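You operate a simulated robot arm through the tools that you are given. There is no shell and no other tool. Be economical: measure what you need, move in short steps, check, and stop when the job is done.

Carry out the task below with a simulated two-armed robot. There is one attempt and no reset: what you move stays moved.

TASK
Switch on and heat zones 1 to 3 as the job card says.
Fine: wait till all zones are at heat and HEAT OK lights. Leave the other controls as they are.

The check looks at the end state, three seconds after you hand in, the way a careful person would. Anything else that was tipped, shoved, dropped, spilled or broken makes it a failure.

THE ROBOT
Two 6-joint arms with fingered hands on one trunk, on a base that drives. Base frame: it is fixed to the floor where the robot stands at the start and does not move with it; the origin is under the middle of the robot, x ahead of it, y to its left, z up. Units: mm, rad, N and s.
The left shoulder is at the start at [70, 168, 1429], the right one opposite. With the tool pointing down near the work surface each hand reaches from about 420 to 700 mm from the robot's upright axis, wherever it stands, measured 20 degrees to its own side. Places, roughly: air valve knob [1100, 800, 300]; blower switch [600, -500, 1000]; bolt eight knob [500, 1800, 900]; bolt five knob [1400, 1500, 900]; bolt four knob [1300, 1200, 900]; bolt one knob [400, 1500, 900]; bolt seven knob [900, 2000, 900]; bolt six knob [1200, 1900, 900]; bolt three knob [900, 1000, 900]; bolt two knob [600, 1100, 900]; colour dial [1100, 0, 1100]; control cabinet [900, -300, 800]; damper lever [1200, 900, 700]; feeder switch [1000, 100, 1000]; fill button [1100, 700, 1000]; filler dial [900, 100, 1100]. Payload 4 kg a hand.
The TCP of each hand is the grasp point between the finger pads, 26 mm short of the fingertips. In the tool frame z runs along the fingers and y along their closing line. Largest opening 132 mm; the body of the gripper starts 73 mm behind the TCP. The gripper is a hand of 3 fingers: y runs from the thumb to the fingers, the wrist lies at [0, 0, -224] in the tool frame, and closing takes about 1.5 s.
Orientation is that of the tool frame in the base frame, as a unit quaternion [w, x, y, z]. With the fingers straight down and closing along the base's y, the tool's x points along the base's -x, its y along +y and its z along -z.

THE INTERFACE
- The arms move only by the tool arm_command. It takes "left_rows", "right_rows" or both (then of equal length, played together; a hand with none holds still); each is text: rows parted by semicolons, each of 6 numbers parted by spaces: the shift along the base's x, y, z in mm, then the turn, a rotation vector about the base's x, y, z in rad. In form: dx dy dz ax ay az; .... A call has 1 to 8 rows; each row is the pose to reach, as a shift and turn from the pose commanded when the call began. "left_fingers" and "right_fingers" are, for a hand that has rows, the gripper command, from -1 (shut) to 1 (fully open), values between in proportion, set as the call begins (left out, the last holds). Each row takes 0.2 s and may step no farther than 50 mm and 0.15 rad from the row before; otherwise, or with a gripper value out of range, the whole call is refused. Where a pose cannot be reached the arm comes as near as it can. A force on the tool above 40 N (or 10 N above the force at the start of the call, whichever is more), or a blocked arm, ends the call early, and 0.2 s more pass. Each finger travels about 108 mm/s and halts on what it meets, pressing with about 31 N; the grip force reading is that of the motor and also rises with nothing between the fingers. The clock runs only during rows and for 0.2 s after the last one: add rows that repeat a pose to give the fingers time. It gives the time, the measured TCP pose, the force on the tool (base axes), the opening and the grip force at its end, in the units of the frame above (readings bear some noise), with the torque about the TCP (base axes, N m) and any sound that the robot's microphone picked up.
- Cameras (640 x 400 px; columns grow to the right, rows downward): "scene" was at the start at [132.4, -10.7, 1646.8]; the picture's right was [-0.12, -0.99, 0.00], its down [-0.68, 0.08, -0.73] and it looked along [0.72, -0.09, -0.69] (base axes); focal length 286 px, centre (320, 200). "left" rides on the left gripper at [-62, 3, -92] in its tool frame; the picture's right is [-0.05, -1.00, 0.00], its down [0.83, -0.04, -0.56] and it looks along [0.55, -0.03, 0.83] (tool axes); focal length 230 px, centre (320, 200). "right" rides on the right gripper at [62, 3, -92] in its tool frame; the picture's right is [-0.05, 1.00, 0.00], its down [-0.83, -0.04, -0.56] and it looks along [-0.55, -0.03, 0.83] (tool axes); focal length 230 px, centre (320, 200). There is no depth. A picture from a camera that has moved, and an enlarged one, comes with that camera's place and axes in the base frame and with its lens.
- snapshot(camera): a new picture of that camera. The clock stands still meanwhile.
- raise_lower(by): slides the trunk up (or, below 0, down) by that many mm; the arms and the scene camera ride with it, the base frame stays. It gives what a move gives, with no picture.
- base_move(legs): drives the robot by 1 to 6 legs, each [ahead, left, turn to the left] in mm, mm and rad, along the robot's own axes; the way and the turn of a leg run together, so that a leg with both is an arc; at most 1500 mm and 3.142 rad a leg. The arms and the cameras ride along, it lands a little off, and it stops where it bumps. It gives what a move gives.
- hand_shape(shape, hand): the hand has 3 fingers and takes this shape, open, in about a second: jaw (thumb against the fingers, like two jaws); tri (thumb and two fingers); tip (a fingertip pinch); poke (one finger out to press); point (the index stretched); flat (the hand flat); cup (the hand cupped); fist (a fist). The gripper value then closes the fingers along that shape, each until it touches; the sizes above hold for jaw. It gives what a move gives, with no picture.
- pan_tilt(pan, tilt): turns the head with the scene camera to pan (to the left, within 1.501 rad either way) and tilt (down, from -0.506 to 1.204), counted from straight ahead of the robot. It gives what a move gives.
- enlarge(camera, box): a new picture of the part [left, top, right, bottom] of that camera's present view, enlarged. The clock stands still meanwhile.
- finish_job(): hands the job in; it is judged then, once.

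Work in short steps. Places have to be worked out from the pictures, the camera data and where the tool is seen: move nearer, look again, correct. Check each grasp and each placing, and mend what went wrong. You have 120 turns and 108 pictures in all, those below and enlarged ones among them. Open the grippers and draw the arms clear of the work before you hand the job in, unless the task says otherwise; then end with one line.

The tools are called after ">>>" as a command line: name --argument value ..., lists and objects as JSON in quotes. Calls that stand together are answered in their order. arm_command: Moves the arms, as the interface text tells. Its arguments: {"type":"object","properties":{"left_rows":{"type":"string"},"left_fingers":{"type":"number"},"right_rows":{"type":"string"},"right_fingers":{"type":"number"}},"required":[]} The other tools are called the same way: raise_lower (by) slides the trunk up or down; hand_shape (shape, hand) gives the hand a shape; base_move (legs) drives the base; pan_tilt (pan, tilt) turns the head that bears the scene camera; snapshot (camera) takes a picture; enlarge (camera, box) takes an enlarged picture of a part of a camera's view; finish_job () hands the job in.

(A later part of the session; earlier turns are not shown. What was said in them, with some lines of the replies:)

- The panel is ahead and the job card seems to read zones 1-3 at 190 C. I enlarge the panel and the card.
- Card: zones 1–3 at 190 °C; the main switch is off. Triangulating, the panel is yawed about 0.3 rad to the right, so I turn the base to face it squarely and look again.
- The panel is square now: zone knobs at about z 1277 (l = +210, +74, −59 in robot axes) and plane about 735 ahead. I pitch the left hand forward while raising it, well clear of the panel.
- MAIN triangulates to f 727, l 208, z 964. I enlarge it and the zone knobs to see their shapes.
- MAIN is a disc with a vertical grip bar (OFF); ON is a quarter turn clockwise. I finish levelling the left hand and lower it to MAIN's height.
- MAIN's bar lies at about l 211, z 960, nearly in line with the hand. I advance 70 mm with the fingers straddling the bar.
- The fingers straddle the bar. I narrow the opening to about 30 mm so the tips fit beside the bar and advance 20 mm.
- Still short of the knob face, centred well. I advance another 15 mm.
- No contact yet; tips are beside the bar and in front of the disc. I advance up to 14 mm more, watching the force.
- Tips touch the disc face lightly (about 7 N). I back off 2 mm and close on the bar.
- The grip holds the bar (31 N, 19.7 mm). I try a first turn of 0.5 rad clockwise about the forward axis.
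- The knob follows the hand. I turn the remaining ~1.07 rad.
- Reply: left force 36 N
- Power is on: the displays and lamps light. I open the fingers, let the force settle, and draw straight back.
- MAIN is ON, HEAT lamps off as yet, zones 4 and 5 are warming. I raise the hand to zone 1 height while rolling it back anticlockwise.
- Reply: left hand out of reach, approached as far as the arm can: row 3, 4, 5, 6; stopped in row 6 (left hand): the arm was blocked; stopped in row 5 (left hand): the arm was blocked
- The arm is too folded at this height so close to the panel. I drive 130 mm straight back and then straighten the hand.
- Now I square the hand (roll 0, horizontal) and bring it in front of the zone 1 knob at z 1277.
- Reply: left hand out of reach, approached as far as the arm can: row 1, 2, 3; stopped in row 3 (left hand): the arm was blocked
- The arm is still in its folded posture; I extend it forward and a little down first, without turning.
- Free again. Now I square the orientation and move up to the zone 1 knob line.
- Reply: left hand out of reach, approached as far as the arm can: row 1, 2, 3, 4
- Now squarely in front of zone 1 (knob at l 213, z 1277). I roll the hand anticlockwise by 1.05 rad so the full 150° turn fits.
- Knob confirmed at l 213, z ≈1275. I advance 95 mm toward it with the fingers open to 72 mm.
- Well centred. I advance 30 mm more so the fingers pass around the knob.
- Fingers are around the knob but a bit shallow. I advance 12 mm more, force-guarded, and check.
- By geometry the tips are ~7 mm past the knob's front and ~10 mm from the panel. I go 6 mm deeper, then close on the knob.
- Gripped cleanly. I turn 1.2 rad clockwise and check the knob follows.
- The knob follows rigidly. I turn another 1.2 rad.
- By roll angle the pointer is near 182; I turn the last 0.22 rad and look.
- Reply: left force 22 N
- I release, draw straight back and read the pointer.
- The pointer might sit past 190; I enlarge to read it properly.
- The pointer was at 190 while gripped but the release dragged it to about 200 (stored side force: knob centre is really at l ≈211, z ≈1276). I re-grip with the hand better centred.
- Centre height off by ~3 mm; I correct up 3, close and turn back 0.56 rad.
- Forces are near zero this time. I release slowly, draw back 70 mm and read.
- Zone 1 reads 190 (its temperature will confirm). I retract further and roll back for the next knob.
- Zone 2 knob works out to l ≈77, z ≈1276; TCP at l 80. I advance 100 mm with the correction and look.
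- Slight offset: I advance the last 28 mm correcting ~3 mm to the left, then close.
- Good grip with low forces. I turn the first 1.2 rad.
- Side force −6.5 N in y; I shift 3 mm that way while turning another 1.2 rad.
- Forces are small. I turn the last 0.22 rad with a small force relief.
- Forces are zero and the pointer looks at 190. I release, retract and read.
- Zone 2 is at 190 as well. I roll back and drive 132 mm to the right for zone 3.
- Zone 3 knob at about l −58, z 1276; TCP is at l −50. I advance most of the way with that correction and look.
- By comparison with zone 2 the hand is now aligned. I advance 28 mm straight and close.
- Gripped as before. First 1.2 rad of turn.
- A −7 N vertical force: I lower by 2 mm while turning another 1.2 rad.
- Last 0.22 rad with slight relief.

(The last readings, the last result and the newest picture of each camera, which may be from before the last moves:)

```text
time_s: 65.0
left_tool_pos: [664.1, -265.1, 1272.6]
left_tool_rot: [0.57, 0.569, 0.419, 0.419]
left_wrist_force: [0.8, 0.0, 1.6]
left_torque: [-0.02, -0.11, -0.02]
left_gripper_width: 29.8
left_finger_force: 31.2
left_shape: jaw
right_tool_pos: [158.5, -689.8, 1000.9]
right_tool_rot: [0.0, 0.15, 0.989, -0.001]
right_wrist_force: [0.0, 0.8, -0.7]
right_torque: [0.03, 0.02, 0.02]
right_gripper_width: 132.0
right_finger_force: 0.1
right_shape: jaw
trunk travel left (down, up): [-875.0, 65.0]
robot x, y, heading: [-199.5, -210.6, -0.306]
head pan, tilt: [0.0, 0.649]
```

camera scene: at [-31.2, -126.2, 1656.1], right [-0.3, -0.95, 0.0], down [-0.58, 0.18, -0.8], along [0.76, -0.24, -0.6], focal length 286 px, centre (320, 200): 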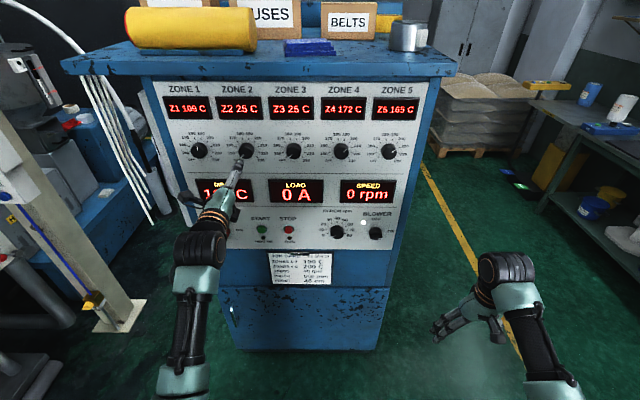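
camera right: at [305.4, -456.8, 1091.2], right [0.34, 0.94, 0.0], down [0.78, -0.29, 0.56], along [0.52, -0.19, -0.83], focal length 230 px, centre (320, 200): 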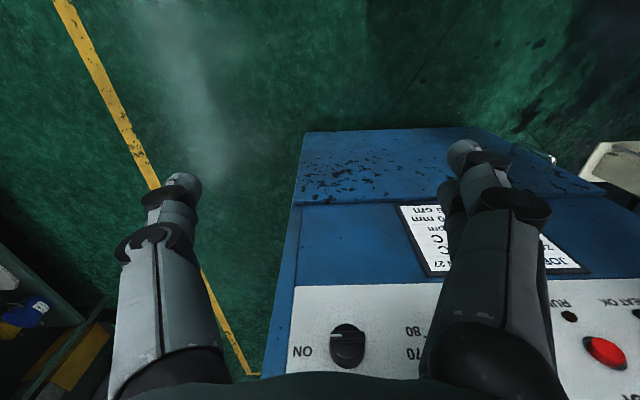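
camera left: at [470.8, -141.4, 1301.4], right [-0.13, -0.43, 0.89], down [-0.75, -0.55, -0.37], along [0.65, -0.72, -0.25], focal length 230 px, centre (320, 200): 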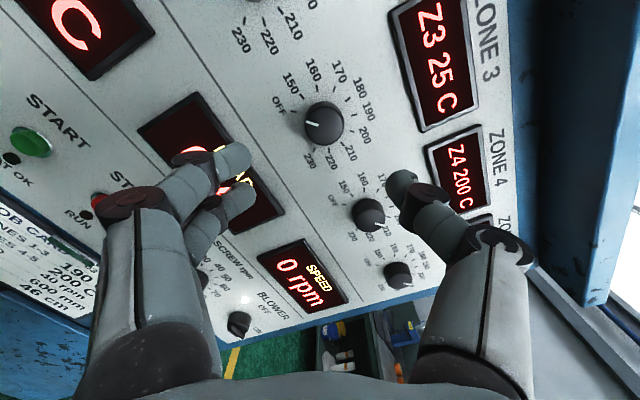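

Forces are near zero; I release, retract and read the panel.

>>> arm_command --left_rows "0 0 0 0 0 0;0 0 0 0 0 0;0 0 0 0 0 0;-29 9 0 0 0 0;-57 18 0 0 0 0;-86 27 0 0 0 0;-120 37 0 0 0 0" --left_fingers 0.1

>>> snapshot --camera "scene"

>>> enlarge --camera "scene" --box '[110, 75, 310, 200]'

```text
time_s: 66.6
left_tool_pos: [542.5, -227.0, 1275.6]
left_tool_rot: [0.57, 0.568, 0.418, 0.421]
left_wrist_force: [-0.7, 0.4, 0.6]
left_torque: [0.02, 0.01, 0.02]
left_gripper_width: 71.9
left_finger_force: 0.0
left_shape: jaw
right_tool_pos: [158.6, -690.2, 1001.0]
right_tool_rot: [0.001, 0.15, 0.989, 0.0]
right_wrist_force: [0.6, -0.2, 0.6]
right_torque: [0.03, -0.02, 0.03]
right_gripper_width: 131.6
right_finger_force: 0.1
right_shape: jaw
trunk travel left (down, up): [-875.0, 65.0]
robot x, y, heading: [-201.1, -210.3, -0.301]
head pan, tilt: [0.0, 0.649]
```

```text
51 pictures are left
camera scene: at [-72.7, -252.3, 1656.3], right [-0.3, -0.95, 0.0], down [-0.58, 0.18, -0.8], along [0.76, -0.24, -0.6], focal length 286 px, centre (320, 200)
```

scene: 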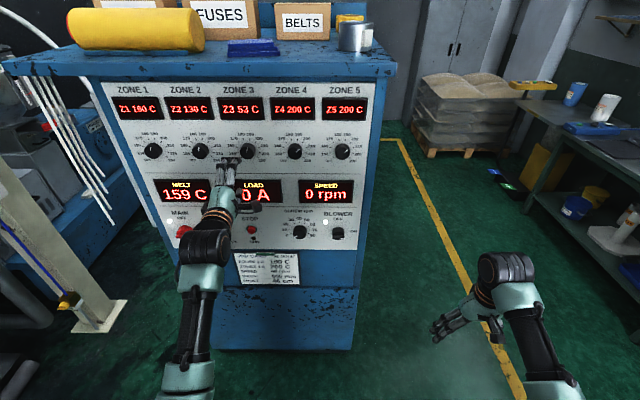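

```text
3.20 times, centred on (210, 138) of scene
camera zoom: at [-72.7, -252.3, 1656.3], right [-0.3, -0.95, 0.0], down [-0.58, 0.18, -0.8], along [0.76, -0.24, -0.6], focal length 915 px, centre (672, 400)
```

zoom: 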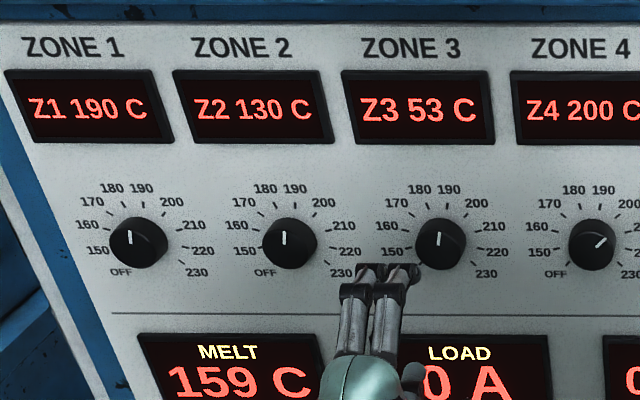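

Zone 1 is steady at 190 and zones 4–5 at 200; zones 2 and 3 are still heating. I back the robot away and pass the time with short back-and-forth drives well clear of the panel.

>>> base_move --legs '[[-200, 0, 0], [120, 0, 0], [-120, 0, 0], [120, 0, 0], [-120, 0, 0], [100, 0, 0]]'

>>> base_move --legs '[[-100, 0, 0], [100, 0, 0], [-100, 0, 0], [100, 0, 0], [-100, 0, 0], [100, 0, 0]]'

>>> base_move --legs '[[-100, 0, 0], [100, 0, 0], [-100, 0, 0], [100, 0, 0], [-100, 0, 0], [100, 0, 0]]'

>>> snapshot --camera "scene"

```text
time_s: 72.3
left_tool_pos: [456.6, -198.0, 1277.1]
left_tool_rot: [0.571, 0.566, 0.42, 0.421]
left_wrist_force: [0.2, -0.1, 0.5]
left_torque: [0.01, 0.02, 0.0]
left_gripper_width: 71.7
left_finger_force: 0.0
left_shape: jaw
right_tool_pos: [73.7, -661.7, 1001.4]
right_tool_rot: [0.001, 0.15, 0.989, 0.0]
right_wrist_force: [-0.2, -0.3, 0.7]
right_torque: [-0.03, -0.03, -0.01]
right_gripper_width: 131.8
right_finger_force: 0.0
right_shape: jaw
trunk travel left (down, up): [-875.0, 65.0]
robot x, y, heading: [-289.8, -186.0, -0.305]
head pan, tilt: [0.0, 0.649]
```

```text
time_s: 77.2
left_tool_pos: [462.0, -200.5, 1277.7]
left_tool_rot: [0.571, 0.566, 0.42, 0.421]
left_wrist_force: [-1.0, 0.2, 0.7]
left_torque: [-0.03, 0.02, -0.05]
left_gripper_width: 72.1
left_finger_force: 0.1
left_shape: jaw
right_tool_pos: [80.6, -663.3, 1001.2]
right_tool_rot: [0.002, 0.149, 0.989, 0.0]
right_wrist_force: [-0.5, 0.1, 0.4]
right_torque: [0.01, -0.03, -0.02]
right_gripper_width: 131.8
right_finger_force: 0.0
right_shape: jaw
trunk travel left (down, up): [-875.0, 65.0]
robot x, y, heading: [-281.5, -184.2, -0.295]
head pan, tilt: [0.0, 0.649]
```

```text
time_s: 82.1
left_tool_pos: [459.1, -195.0, 1277.2]
left_tool_rot: [0.569, 0.565, 0.423, 0.423]
left_wrist_force: [-0.6, 0.7, -0.2]
left_torque: [0.02, 0.04, 0.01]
left_gripper_width: 72.2
left_finger_force: 0.0
left_shape: jaw
right_tool_pos: [78.0, -659.8, 1002.1]
right_tool_rot: [0.002, 0.147, 0.989, -0.001]
right_wrist_force: [0.4, 0.2, -0.6]
right_torque: [0.0, -0.01, 0.01]
right_gripper_width: 131.9
right_finger_force: 0.0
right_shape: jaw
trunk travel left (down, up): [-875.0, 65.0]
robot x, y, heading: [-285.5, -184.1, -0.291]
head pan, tilt: [0.0, 0.649]
```

```text
49 pictures are left
camera scene: at [-157.8, -224.2, 1656.7], right [-0.29, -0.96, 0.0], down [-0.58, 0.17, -0.8], along [0.76, -0.23, -0.6], focal length 286 px, centre (320, 200)
```

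scene: 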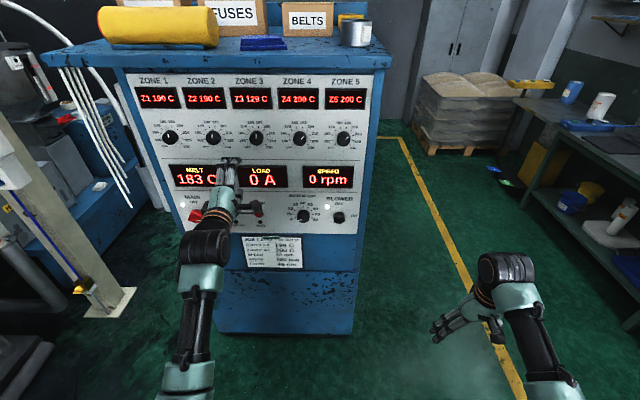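

Z2 is at 190, Z3 at 129 and rising. I pass another ~20 s the same way.

>>> base_move --legs '[[-100, 0, 0], [100, 0, 0], [-100, 0, 0], [100, 0, 0], [-100, 0, 0], [90, 0, 0]]'

>>> base_move --legs '[[-100, 0, 0], [100, 0, 0], [-100, 0, 0], [100, 0, 0], [-100, 0, 0], [90, 0, 0]]'

>>> base_move --legs '[[-100, 0, 0], [100, 0, 0], [-100, 0, 0], [100, 0, 0], [-100, 0, 0], [90, 0, 0]]'

>>> base_move --legs '[[-100, 0, 0], [100, 0, 0], [-100, 0, 0], [100, 0, 0], [-100, 0, 0]]'

>>> snapshot --camera "scene"

>>> enlarge --camera "scene" --box '[130, 60, 370, 260]'

```text
time_s: 86.9
left_tool_pos: [444.0, -193.1, 1277.6]
left_tool_rot: [0.57, 0.566, 0.421, 0.422]
left_wrist_force: [-0.4, 0.3, 0.1]
left_torque: [0.03, -0.02, 0.01]
left_gripper_width: 72.0
left_finger_force: 0.2
left_shape: jaw
right_tool_pos: [61.1, -658.2, 1000.1]
right_tool_rot: [0.002, 0.149, 0.989, -0.001]
right_wrist_force: [-0.3, 0.3, 0.7]
right_torque: [0.0, -0.02, 0.02]
right_gripper_width: 131.9
right_finger_force: 0.1
right_shape: jaw
trunk travel left (down, up): [-875.0, 65.0]
robot x, y, heading: [-298.7, -182.5, -0.298]
head pan, tilt: [0.0, 0.649]
```

```text
time_s: 91.8
left_tool_pos: [432.0, -193.7, 1277.0]
left_tool_rot: [0.571, 0.567, 0.419, 0.421]
left_wrist_force: [-0.3, -0.1, 0.3]
left_torque: [0.0, -0.01, 0.02]
left_gripper_width: 71.9
left_finger_force: 0.0
left_shape: jaw
right_tool_pos: [46.8, -655.9, 1000.2]
right_tool_rot: [0.001, 0.151, 0.988, 0.0]
right_wrist_force: [-0.5, 0.2, 0.4]
right_torque: [-0.01, -0.03, -0.03]
right_gripper_width: 132.1
right_finger_force: 0.1
right_shape: jaw
trunk travel left (down, up): [-875.0, 65.0]
robot x, y, heading: [-312.9, -177.4, -0.308]
head pan, tilt: [0.0, 0.649]
```

```text
time_s: 96.6
left_tool_pos: [421.5, -191.5, 1277.1]
left_tool_rot: [0.572, 0.566, 0.419, 0.421]
left_wrist_force: [0.0, 0.3, 0.2]
left_torque: [0.0, 0.01, 0.02]
left_gripper_width: 72.1
left_finger_force: 0.0
left_shape: jaw
right_tool_pos: [37.5, -652.9, 1000.8]
right_tool_rot: [0.0, 0.151, 0.989, 0.0]
right_wrist_force: [-0.2, 0.9, -0.8]
right_torque: [-0.02, -0.02, 0.0]
right_gripper_width: 131.8
right_finger_force: 0.0
right_shape: jaw
trunk travel left (down, up): [-875.0, 65.0]
robot x, y, heading: [-319.0, -175.7, -0.306]
head pan, tilt: [0.0, 0.649]
```

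```text
time_s: 100.7
left_tool_pos: [335.7, -163.2, 1271.8]
left_tool_rot: [0.568, 0.569, 0.421, 0.419]
left_wrist_force: [-0.1, 0.2, -0.6]
left_torque: [-0.01, -0.01, 0.03]
left_gripper_width: 72.1
left_finger_force: 0.0
left_shape: jaw
right_tool_pos: [-49.9, -624.9, 996.0]
right_tool_rot: [-0.002, 0.149, 0.989, 0.001]
right_wrist_force: [-0.3, -0.7, -0.6]
right_torque: [0.04, -0.01, 0.04]
right_gripper_width: 131.7
right_finger_force: 0.0
right_shape: jaw
trunk travel left (down, up): [-875.0, 65.0]
robot x, y, heading: [-415.4, -144.2, -0.304]
head pan, tilt: [0.0, 0.649]
```

```text
48 pictures are left
camera scene: at [-278.6, -188.4, 1655.6], right [-0.3, -0.95, 0.0], down [-0.58, 0.18, -0.79], along [0.76, -0.24, -0.61], focal length 286 px, centre (320, 200)
```

scene: 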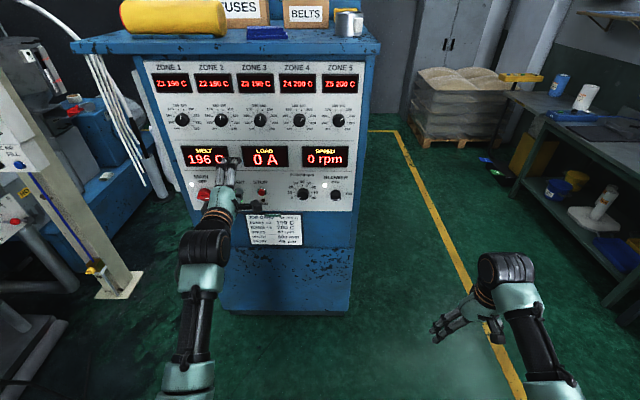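

```text
2.00 times, centred on (250, 160) of scene
camera zoom: at [-278.6, -188.4, 1655.6], right [-0.3, -0.95, 0.0], down [-0.58, 0.18, -0.79], along [0.76, -0.24, -0.61], focal length 572 px, centre (460, 280)
```

zoom: 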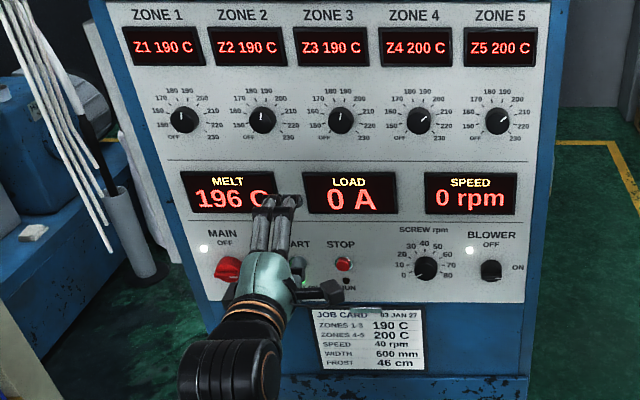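

All zones read their setpoints; HEAT OK is hidden by the arm, so I open the gripper, move the hand left, and look.

>>> arm_command --left_rows "12 40 0 0 0 0;24 80 0 0 0 0;36 120 0 0 0 0;36 120 0 0 0 0" --left_fingers 1

>>> enlarge --camera "scene" --box '[130, 60, 370, 260]'

>>> enlarge --camera "scene" --box '[180, 165, 280, 225]'

```text
time_s: 101.7
left_tool_pos: [368.9, -41.8, 1275.4]
left_tool_rot: [0.569, 0.568, 0.42, 0.42]
left_wrist_force: [1.0, -0.3, -0.4]
left_torque: [0.0, 0.03, 0.05]
left_gripper_width: 132.0
left_finger_force: 0.1
left_shape: jaw
right_tool_pos: [-53.6, -623.1, 998.9]
right_tool_rot: [-0.002, 0.15, 0.989, 0.0]
right_wrist_force: [0.5, 0.3, -0.6]
right_torque: [-0.02, 0.04, 0.0]
right_gripper_width: 132.1
right_finger_force: 0.0
right_shape: jaw
trunk travel left (down, up): [-875.0, 65.0]
robot x, y, heading: [-413.5, -147.1, -0.304]
head pan, tilt: [0.0, 0.649]
```

```text
2.00 times, centred on (250, 160) of scene
camera zoom: at [-283.6, -187.6, 1656.1], right [-0.3, -0.95, 0.0], down [-0.58, 0.18, -0.8], along [0.76, -0.24, -0.6], focal length 572 px, centre (460, 280)
```

zoom: 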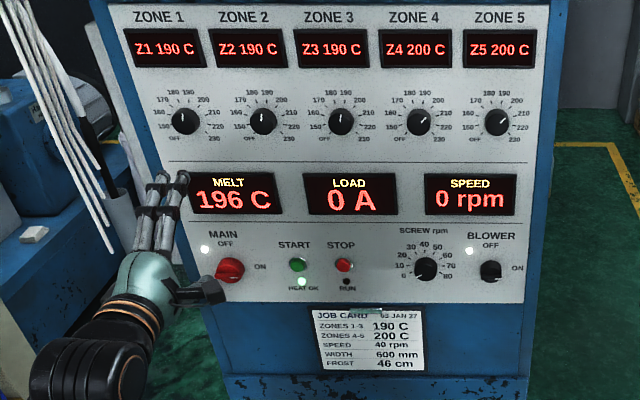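

```text
6.40 times, centred on (230, 195) of scene
camera zoom: at [-283.6, -187.6, 1656.1], right [-0.3, -0.95, 0.0], down [-0.58, 0.18, -0.8], along [0.76, -0.24, -0.6], focal length 1830 px, centre (896, 232)
```

zoom: 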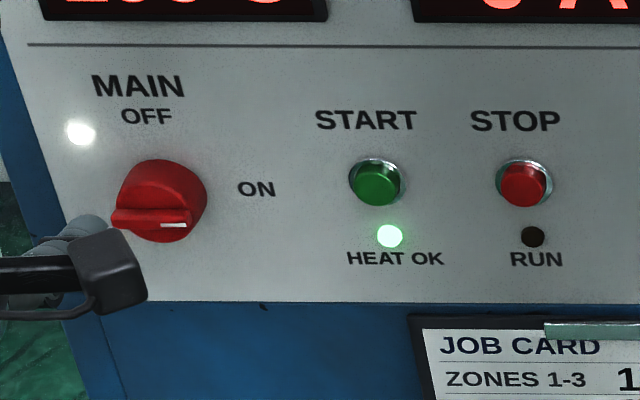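

HEAT OK is lit, zones 1–3 are at 190 C, the other controls are untouched and the arms are clear. I hand in.

>>> finish_job

```text
The job is handed in.
```

MAIN is on, zones 1–3 are set to 190 °C as the job card says and reached temperature, and HEAT OK was lit when I handed in; I left all other controls as they were.
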